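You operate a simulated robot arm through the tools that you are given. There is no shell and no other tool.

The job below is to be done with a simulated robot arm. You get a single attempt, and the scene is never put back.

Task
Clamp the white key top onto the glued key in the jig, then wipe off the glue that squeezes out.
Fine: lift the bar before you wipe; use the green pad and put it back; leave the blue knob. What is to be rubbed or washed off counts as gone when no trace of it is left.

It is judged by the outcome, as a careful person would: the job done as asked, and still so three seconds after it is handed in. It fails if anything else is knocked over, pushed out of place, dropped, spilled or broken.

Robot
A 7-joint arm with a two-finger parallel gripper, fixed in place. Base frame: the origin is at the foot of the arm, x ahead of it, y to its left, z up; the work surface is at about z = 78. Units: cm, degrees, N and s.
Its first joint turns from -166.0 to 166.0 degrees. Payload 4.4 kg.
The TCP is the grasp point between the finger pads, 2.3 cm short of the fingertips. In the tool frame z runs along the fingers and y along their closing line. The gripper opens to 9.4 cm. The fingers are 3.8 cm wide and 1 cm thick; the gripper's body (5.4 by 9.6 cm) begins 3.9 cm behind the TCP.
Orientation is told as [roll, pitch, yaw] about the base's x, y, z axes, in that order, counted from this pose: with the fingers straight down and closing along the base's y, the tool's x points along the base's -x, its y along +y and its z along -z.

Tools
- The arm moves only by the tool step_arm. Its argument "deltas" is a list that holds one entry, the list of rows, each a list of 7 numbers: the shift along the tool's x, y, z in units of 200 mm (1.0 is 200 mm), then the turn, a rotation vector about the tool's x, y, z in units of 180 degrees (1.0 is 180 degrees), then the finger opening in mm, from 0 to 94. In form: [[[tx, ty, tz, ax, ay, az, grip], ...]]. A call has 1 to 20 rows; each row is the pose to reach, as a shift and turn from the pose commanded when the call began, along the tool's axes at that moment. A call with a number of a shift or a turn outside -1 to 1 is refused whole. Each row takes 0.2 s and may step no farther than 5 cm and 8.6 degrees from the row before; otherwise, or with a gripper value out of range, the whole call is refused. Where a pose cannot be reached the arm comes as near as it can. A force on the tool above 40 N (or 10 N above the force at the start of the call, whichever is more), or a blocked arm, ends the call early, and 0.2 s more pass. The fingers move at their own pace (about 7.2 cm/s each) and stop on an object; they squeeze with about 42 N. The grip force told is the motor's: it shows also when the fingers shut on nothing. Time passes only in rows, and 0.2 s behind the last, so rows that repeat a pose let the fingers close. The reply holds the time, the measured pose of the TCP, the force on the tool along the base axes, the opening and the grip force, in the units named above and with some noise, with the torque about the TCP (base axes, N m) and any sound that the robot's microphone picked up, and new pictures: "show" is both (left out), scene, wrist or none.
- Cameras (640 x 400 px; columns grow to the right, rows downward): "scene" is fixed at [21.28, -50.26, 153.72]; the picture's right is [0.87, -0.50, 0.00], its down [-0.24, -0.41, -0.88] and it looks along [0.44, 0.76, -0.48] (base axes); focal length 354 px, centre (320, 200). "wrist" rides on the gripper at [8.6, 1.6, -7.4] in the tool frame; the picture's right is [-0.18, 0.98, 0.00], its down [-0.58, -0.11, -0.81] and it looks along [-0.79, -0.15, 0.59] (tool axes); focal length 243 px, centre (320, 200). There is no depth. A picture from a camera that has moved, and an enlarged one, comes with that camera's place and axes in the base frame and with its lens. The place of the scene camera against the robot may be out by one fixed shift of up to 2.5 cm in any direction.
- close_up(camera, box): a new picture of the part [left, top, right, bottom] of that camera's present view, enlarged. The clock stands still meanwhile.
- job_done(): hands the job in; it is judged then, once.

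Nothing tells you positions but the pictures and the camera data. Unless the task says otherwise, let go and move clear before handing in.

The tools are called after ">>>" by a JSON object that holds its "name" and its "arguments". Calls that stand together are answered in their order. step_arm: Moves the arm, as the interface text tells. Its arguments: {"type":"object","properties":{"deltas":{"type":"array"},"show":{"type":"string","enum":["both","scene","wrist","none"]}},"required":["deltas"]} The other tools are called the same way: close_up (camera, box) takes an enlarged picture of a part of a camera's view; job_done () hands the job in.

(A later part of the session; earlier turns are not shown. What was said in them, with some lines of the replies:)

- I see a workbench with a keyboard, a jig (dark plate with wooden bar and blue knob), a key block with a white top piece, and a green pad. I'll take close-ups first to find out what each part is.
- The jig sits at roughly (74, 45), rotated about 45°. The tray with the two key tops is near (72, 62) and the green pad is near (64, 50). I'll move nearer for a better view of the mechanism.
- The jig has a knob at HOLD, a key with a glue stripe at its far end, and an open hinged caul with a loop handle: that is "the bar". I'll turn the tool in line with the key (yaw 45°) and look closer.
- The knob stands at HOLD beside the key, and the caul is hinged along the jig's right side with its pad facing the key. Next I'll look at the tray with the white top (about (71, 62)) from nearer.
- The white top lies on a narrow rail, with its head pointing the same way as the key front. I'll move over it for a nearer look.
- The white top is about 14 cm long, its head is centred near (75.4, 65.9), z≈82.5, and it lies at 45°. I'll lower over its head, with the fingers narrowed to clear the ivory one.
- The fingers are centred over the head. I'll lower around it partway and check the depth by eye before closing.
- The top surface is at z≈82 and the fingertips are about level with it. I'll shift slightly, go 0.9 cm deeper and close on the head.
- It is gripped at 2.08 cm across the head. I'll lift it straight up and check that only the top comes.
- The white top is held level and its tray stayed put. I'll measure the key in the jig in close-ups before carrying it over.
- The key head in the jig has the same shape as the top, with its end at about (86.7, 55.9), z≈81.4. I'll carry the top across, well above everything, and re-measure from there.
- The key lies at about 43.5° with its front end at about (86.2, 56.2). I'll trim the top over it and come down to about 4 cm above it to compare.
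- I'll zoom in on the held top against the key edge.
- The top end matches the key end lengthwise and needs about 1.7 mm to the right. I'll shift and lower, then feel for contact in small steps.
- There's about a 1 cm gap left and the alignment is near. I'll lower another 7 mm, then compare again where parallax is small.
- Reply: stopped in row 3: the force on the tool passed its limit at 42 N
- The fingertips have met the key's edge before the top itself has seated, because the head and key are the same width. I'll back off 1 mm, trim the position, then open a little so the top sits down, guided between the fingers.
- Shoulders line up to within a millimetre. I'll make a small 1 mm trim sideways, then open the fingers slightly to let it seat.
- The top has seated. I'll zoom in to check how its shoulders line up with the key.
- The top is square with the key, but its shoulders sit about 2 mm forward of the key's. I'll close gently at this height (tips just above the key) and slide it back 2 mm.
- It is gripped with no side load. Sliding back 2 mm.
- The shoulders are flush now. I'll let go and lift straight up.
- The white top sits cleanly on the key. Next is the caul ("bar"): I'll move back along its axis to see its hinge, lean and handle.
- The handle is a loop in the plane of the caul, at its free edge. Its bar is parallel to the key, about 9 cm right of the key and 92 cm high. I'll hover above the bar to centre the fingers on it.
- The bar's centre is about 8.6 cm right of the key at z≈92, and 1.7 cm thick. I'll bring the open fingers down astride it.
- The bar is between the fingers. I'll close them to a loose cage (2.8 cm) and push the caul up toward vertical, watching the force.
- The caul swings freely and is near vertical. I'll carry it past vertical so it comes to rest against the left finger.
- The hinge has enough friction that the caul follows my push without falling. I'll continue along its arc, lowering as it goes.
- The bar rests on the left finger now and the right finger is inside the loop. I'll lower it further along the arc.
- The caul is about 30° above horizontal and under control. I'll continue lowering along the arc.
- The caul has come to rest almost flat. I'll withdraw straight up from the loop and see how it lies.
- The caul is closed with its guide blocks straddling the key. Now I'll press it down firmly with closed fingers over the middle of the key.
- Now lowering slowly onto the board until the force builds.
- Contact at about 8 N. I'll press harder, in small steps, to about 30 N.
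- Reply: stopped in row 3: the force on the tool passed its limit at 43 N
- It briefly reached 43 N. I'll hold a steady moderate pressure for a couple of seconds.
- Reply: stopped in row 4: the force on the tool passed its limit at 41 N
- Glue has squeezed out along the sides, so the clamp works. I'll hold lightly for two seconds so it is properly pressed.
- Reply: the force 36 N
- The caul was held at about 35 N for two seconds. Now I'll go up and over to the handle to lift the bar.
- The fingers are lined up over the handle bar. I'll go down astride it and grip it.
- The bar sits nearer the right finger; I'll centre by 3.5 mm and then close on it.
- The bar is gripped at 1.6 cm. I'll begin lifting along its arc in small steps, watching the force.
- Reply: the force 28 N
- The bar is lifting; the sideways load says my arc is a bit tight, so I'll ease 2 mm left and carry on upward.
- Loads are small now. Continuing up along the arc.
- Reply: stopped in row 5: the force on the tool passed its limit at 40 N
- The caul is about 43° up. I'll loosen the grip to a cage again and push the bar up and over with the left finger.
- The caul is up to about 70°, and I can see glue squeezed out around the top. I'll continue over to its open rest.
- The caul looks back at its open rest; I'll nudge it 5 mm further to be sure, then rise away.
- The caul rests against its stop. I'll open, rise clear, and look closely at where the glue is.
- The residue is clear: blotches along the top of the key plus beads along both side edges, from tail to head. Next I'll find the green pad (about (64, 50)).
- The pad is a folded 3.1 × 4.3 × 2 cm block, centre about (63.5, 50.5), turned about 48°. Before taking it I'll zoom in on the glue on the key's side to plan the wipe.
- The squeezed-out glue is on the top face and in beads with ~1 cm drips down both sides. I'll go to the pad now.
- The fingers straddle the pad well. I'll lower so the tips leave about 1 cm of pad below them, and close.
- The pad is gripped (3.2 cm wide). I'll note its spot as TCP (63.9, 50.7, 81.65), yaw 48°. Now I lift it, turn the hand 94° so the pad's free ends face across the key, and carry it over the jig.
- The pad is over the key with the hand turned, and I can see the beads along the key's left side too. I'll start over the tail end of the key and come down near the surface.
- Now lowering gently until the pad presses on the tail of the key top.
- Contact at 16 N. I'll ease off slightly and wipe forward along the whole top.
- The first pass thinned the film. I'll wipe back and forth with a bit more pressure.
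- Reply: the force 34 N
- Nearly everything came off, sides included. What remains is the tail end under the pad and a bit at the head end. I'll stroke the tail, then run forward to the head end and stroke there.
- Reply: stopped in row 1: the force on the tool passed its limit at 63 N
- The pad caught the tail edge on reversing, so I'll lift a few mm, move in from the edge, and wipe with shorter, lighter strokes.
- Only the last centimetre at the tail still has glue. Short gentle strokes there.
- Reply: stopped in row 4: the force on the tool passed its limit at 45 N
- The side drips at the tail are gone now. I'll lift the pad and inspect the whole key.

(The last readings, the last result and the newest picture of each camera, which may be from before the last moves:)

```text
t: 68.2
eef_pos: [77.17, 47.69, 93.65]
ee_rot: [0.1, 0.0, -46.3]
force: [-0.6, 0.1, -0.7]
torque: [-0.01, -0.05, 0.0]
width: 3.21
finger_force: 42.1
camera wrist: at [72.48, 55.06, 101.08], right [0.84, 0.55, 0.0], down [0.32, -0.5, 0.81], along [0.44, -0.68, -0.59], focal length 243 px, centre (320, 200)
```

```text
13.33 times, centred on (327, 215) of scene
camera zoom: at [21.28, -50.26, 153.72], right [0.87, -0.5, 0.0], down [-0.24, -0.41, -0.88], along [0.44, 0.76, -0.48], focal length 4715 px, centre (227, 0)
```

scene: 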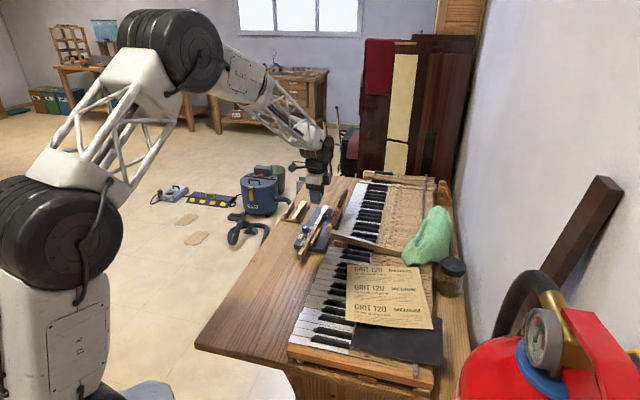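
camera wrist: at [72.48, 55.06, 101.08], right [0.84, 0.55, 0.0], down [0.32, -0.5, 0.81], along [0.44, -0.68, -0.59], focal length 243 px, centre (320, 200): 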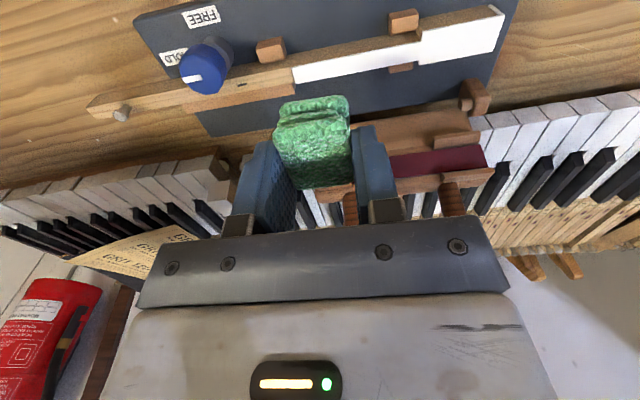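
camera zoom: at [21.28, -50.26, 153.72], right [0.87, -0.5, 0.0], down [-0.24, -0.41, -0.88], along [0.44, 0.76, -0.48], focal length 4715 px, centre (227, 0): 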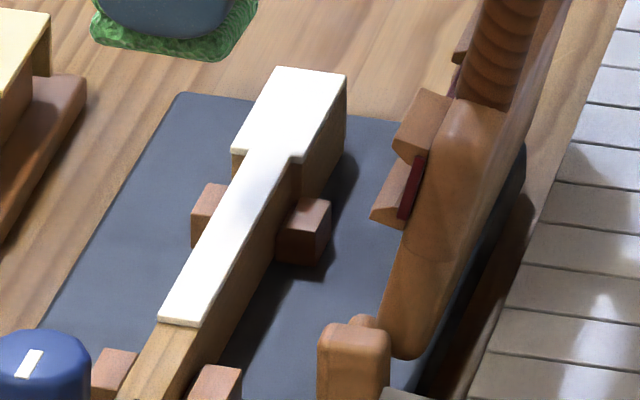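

It looks clean almost everywhere. I'll zoom in on the head end corner, where a small white bit is visible, and on the sides.

>>> {"name": "close_up", "arguments": {"camera": "wrist", "box": [470, 0, 530, 45]}}

>>> {"name": "close_up", "arguments": {"camera": "wrist", "box": [280, 20, 440, 100]}}

>>> {"name": "close_up", "arguments": {"camera": "scene", "box": [322, 202, 340, 218]}}

```text
8.89 times, centred on (500, 22) of wrist
camera zoom: at [72.48, 55.06, 101.08], right [0.84, 0.55, 0.0], down [0.32, -0.5, 0.81], along [0.44, -0.68, -0.59], focal length 2157 px, centre (-1280, 1778)
```

zoom: 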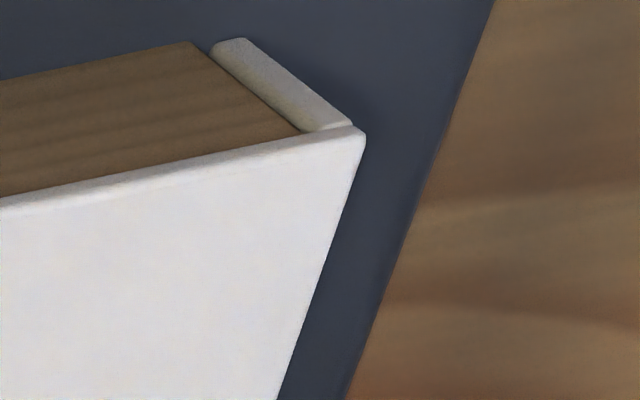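

```text
4.00 times, centred on (360, 60) of wrist
camera zoom: at [72.48, 55.06, 101.08], right [0.84, 0.55, 0.0], down [0.32, -0.5, 0.81], along [0.44, -0.68, -0.59], focal length 970 px, centre (160, 760)
```

zoom: 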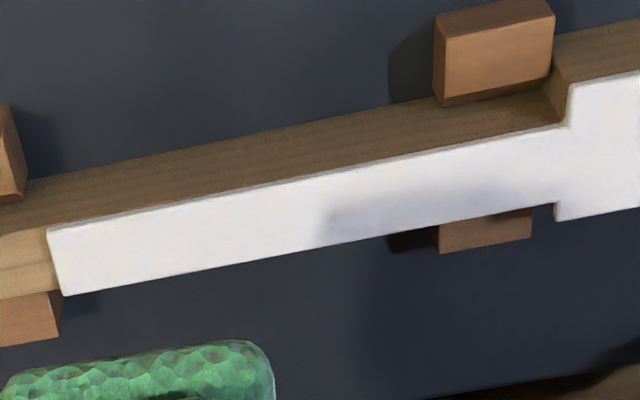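

```text
16.00 times, centred on (331, 210) of scene
camera zoom: at [21.28, -50.26, 153.72], right [0.87, -0.5, 0.0], down [-0.24, -0.41, -0.88], along [0.44, 0.76, -0.48], focal length 5658 px, centre (144, 40)
```

zoom: 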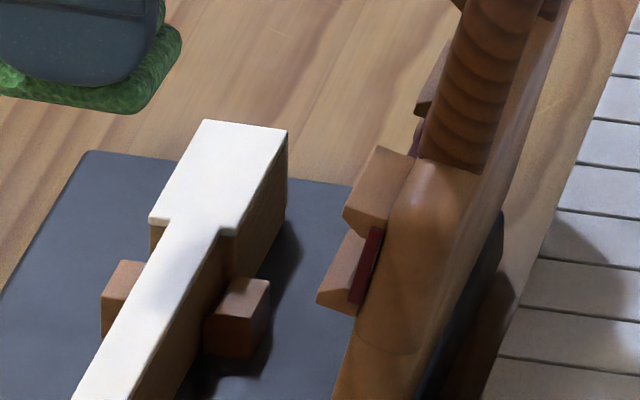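

There's a cream strip down the front end of the key. It could be glue, or a moulded front lip on the key top; I'll compare with the ivory top's front end, which never had glue.

>>> {"name": "close_up", "arguments": {"camera": "scene", "box": [296, 196, 316, 212]}}

>>> {"name": "close_up", "arguments": {"camera": "scene", "box": [328, 200, 340, 212]}}

```text
16.00 times, centred on (306, 204) of scene
camera zoom: at [21.28, -50.26, 153.72], right [0.87, -0.5, 0.0], down [-0.24, -0.41, -0.88], along [0.44, 0.76, -0.48], focal length 5658 px, centre (544, 136)
```

zoom: 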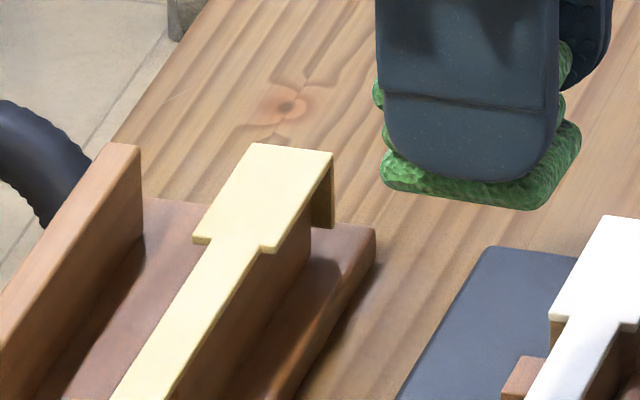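

```text
16.00 times, centred on (334, 206) of scene
camera zoom: at [21.28, -50.26, 153.72], right [0.87, -0.5, 0.0], down [-0.24, -0.41, -0.88], along [0.44, 0.76, -0.48], focal length 5658 px, centre (96, 104)
```

zoom: 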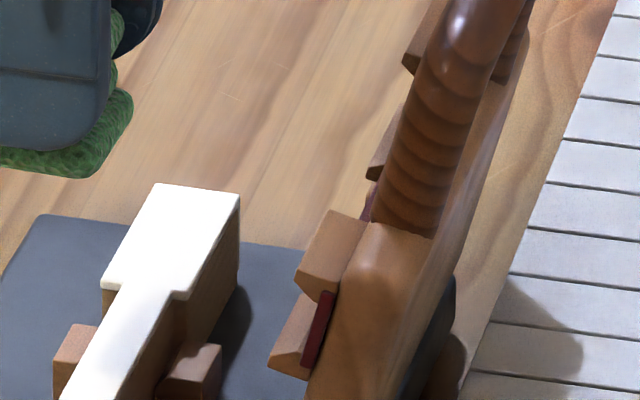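

The ivory top has the same moulded lip at its front, so that strip is part of the key top and not glue. I'll check the surface at high zoom for any remaining trace.

>>> {"name": "close_up", "arguments": {"camera": "wrist", "box": [285, 45, 365, 95]}}

>>> {"name": "close_up", "arguments": {"camera": "wrist", "box": [360, 25, 440, 75]}}

>>> {"name": "close_up", "arguments": {"camera": "wrist", "box": [430, 0, 510, 60]}}

>>> {"name": "close_up", "arguments": {"camera": "scene", "box": [316, 212, 334, 228]}}

```text
8.00 times, centred on (325, 70) of wrist
camera zoom: at [72.48, 55.06, 101.08], right [0.84, 0.55, 0.0], down [0.32, -0.5, 0.81], along [0.44, -0.68, -0.59], focal length 1941 px, centre (280, 1240)
```

zoom: 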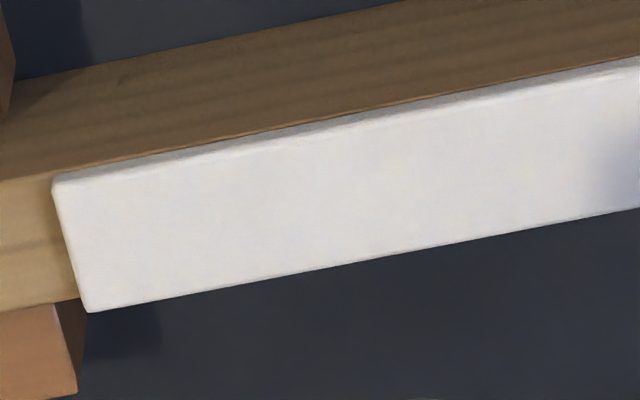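

```text
8.00 times, centred on (400, 50) of wrist
camera zoom: at [72.48, 55.06, 101.08], right [0.84, 0.55, 0.0], down [0.32, -0.5, 0.81], along [0.44, -0.68, -0.59], focal length 1941 px, centre (-320, 1400)
```

zoom: 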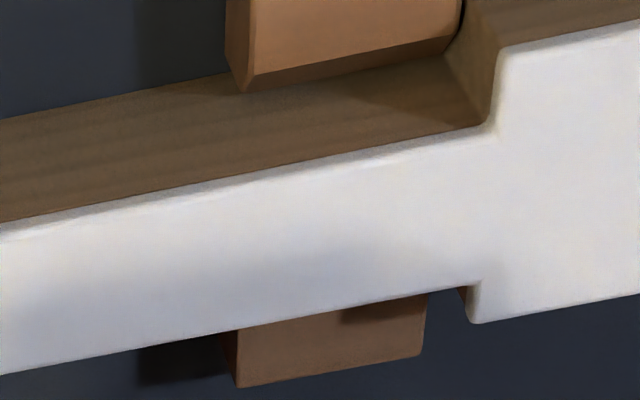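

```text
6.67 times, centred on (470, 30) of wrist
camera zoom: at [72.48, 55.06, 101.08], right [0.84, 0.55, 0.0], down [0.32, -0.5, 0.81], along [0.44, -0.68, -0.59], focal length 1618 px, centre (-680, 1333)
```

zoom: 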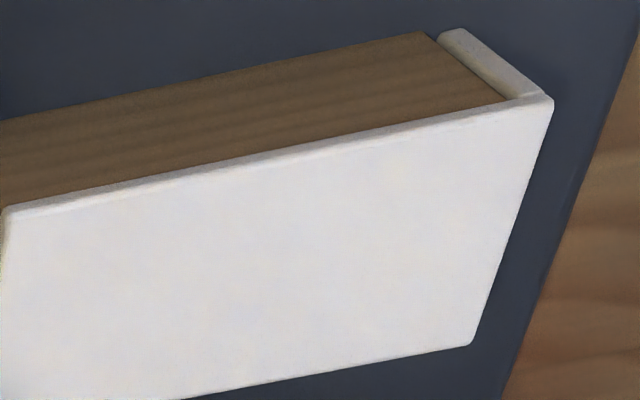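

```text
16.00 times, centred on (325, 220) of scene
camera zoom: at [21.28, -50.26, 153.72], right [0.87, -0.5, 0.0], down [-0.24, -0.41, -0.88], along [0.44, 0.76, -0.48], focal length 5658 px, centre (240, -120)
```

zoom: 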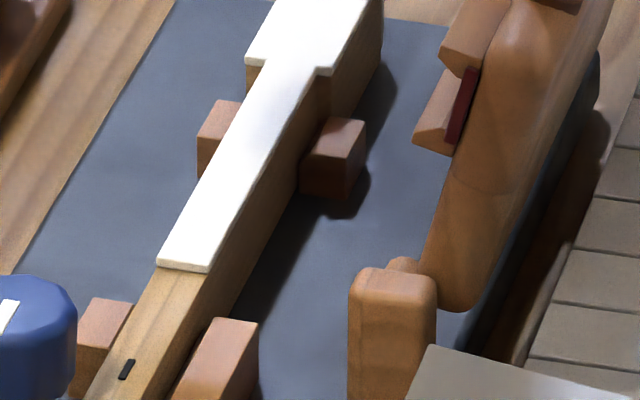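

The key is spotless and the top is still true. Now I'll take the pad back, turning the hand to its original 48° on the way.

>>> {"name": "step_arm", "arguments": {"deltas": [[[0.047, -0.031, 0, 0, 0, -0.0437, 20], [0.095, -0.0625, 0, 0, 0, -0.0874, 20], [0.142, -0.094, 0, 0, 0, -0.1311, 20], [0.19, -0.125, 0, 0, 0, -0.1748, 20], [0.237, -0.156, 0, 0, 0, -0.2185, 20], [0.285, -0.1875, 0, 0, 0, -0.2622, 20], [0.332, -0.219, 0, 0, 0, -0.3059, 20], [0.38, -0.25, 0, 0, 0, -0.3496, 20], [0.427, -0.281, 0.05, 0, 0, -0.3933, 20], [0.4745, -0.3125, 0.1, 0, 0, -0.437, 20], [0.522, -0.344, 0.15, 0, 0, -0.4807, 20], [0.5695, -0.375, 0.2, 0, 0, -0.5244, 20], [0.5695, -0.375, 0.35, 0, 0, -0.5244, 20]]]}}

>>> {"name": "close_up", "arguments": {"camera": "scene", "box": [262, 205, 307, 250]}}

```text
t: 71.0
eef_pos: [64.03, 50.77, 86.77]
ee_rot: [0.1, -0.2, 48.1]
force: [-0.3, 0.0, 0.5]
torque: [-0.03, 0.02, -0.02]
width: 3.23
finger_force: 42.2
camera wrist: at [57.0, 45.43, 94.2], right [-0.61, 0.79, 0.0], down [0.47, 0.36, 0.81], along [0.64, 0.49, -0.59], focal length 243 px, centre (320, 200)
```

scene: 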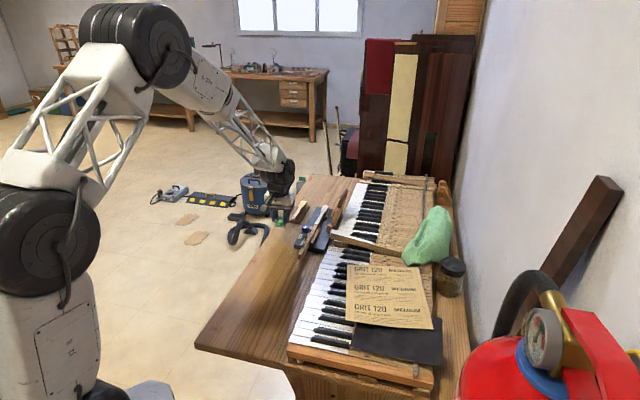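
wrist: 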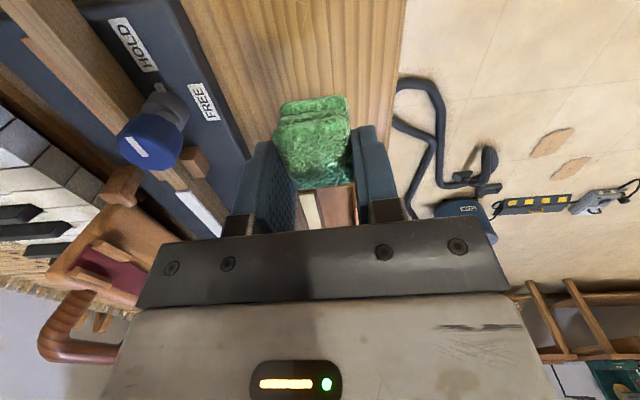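

```text
8.89 times, centred on (284, 228) of scene
camera zoom: at [21.28, -50.26, 153.72], right [0.87, -0.5, 0.0], down [-0.24, -0.41, -0.88], along [0.44, 0.76, -0.48], focal length 3143 px, centre (636, -44)
```

zoom: 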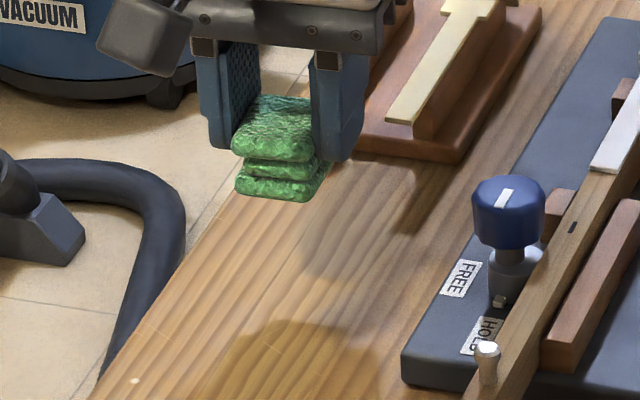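

Over its spot. I'll lower the pad to the bench gently.

>>> {"name": "step_arm", "arguments": {"deltas": [[[0.006, 0.0045, 0.1, 0, 0, 0, 20], [0.006, 0.0045, 0.2, 0, 0, 0, 20], [0.006, 0.0045, 0.235, 0, 0, 0, 20], [0.006, 0.0045, 0.25, 0, 0, 0, 20]]]}}

>>> {"name": "close_up", "arguments": {"camera": "scene", "box": [262, 205, 307, 250]}}

```text
t: 72.0
eef_pos: [63.8, 50.73, 81.66]
ee_rot: [0.1, -0.2, 48.0]
force: [-0.3, -0.3, -0.1]
torque: [-0.01, 0.01, 0.01]
width: 3.18
finger_force: 42.1
camera wrist: at [56.88, 45.39, 89.07], right [-0.61, 0.79, 0.0], down [0.47, 0.36, 0.81], along [0.64, 0.49, -0.59], focal length 243 px, centre (320, 200)
```

scene: 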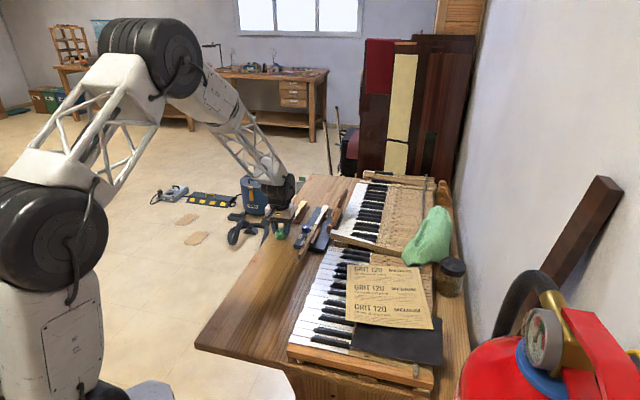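
wrist: 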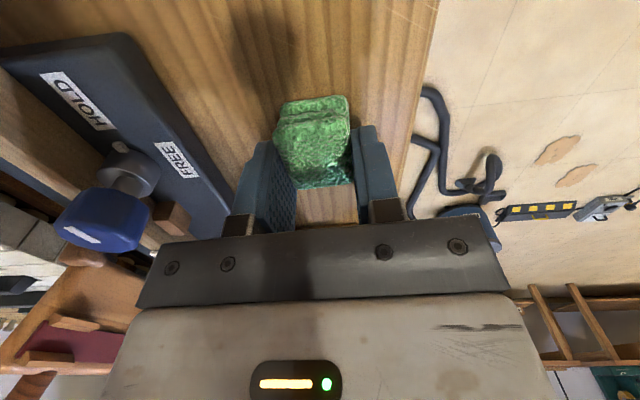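

```text
8.89 times, centred on (284, 228) of scene
camera zoom: at [21.28, -50.26, 153.72], right [0.87, -0.5, 0.0], down [-0.24, -0.41, -0.88], along [0.44, 0.76, -0.48], focal length 3143 px, centre (636, -44)
```

zoom: 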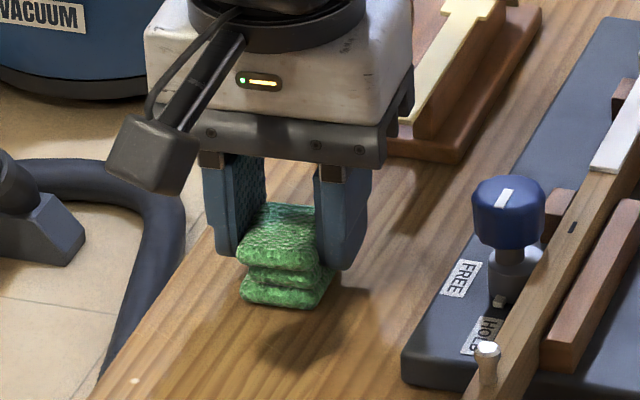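

No bench contact felt yet; lowering another millimetre or two until it touches.

>>> {"name": "step_arm", "arguments": {"deltas": [[[0, 0, 0.003, 0, 0, 0, 20], [0, 0, 0.006, 0, 0, 0, 20], [0, 0, 0.008, 0, 0, 0, 20]]], "show": "none"}}

```text
t: 72.8
eef_pos: [63.94, 50.75, 81.38]
ee_rot: [0.0, -0.2, 48.0]
force: [-1.5, -0.9, 7.5]
torque: [-0.08, 0.13, -0.05]
width: 3.2
finger_force: 41.6
```

Contact felt (7.5 N), so the pad is on the bench. I'll open the fingers and rise straight up.

>>> {"name": "step_arm", "arguments": {"deltas": [[[0, 0, -0.002, 0, 0, 0, 36], [0, 0, -0.002, 0, 0, 0, 50], [0, 0, -0.002, 0, 0, 0, 60], [0, 0, -0.1, 0, 0, 0, 60], [0, 0, -0.3, 0, 0, 0, 60], [0, 0, -0.5, 0, 0, 0, 60], [0, 0, -0.7, 0, 0, 0, 60]]]}}

>>> {"name": "close_up", "arguments": {"camera": "scene", "box": [262, 190, 352, 260]}}

>>> {"name": "close_up", "arguments": {"camera": "wrist", "box": [60, 0, 440, 230]}}

```text
t: 74.3
eef_pos: [63.78, 50.6, 95.44]
ee_rot: [0.0, -0.1, 48.0]
force: [-1.2, -0.7, -0.5]
torque: [-0.03, -0.01, 0.02]
width: 6.03
finger_force: 0.0
camera wrist: at [56.79, 45.34, 102.88], right [-0.61, 0.79, 0.0], down [0.47, 0.36, 0.81], along [0.64, 0.49, -0.59], focal length 243 px, centre (320, 200)
```

scene: 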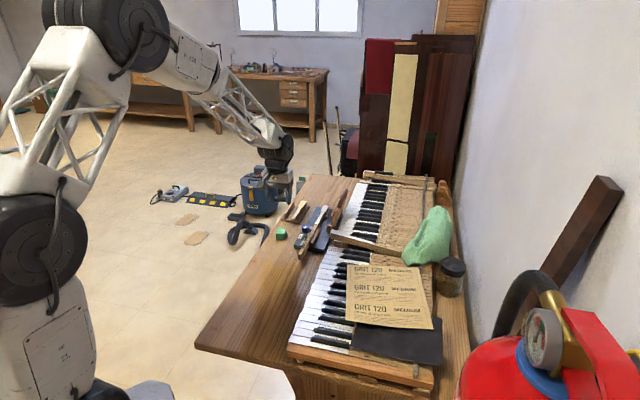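
wrist: 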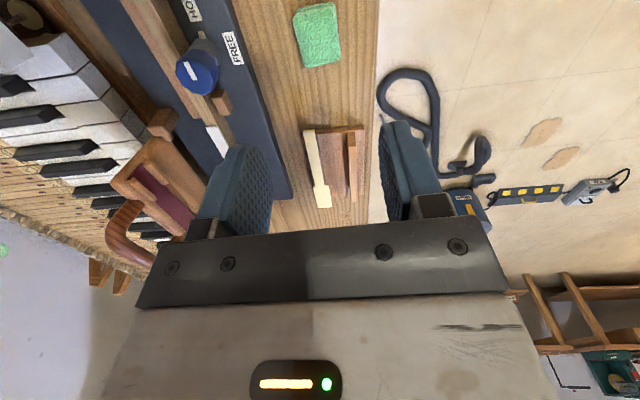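

```text
5.71 times, centred on (307, 225) of scene
camera zoom: at [21.28, -50.26, 153.72], right [0.87, -0.5, 0.0], down [-0.24, -0.41, -0.88], along [0.44, 0.76, -0.48], focal length 2021 px, centre (394, 57)
```

zoom: 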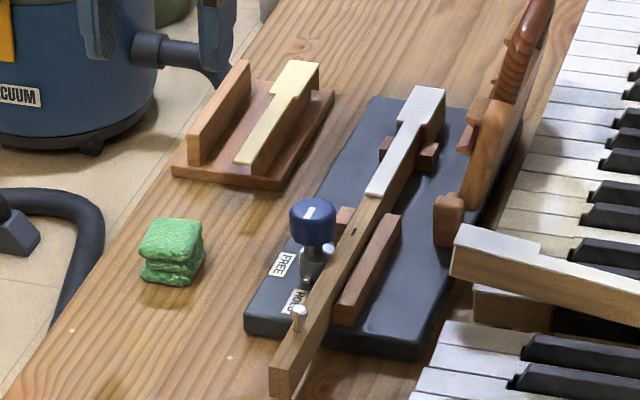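

```text
1.68 times, centred on (250, 115) of wrist
camera zoom: at [56.79, 45.34, 102.88], right [-0.61, 0.79, 0.0], down [0.47, 0.36, 0.81], along [0.64, 0.49, -0.59], focal length 409 px, centre (438, 343)
```

zoom: 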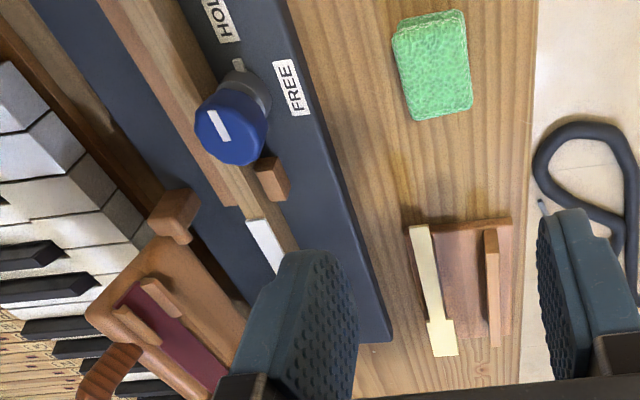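

The white top is clamped and clean, the bar is lifted, the knob is untouched at HOLD, and the pad is back in its place. The arm is clear, so I'm handing in.

>>> {"name": "job_done", "arguments": {}}

```text
The job is handed in.
```

The white key top is clamped and glued onto the key, and the squeezed-out glue is wiped off. I handed the job in, but no verdict came back.

- **Key top:** It sits with its shoulders flush with the key's. I pressed the bar down at about 35 N for two seconds, with brief peaks of about 43 N. It still looked correctly placed at the last close-up.
- **Glue:** I lifted the bar before wiping. Close-ups showed no trace left on the top face, both sides or the tail end. The cream strip at the key's front end is a moulded lip on the key top: the ivory top, which never had glue, has one too.
- **Force spikes:** While I wiped the tail end, the pad caught twice, peaking at 63 N and 45 N. Nothing looked out of place afterwards.
- **Everything else:** The green pad is back on its original spot. The blue knob was left at HOLD, the bar is open, and the arm is clear.
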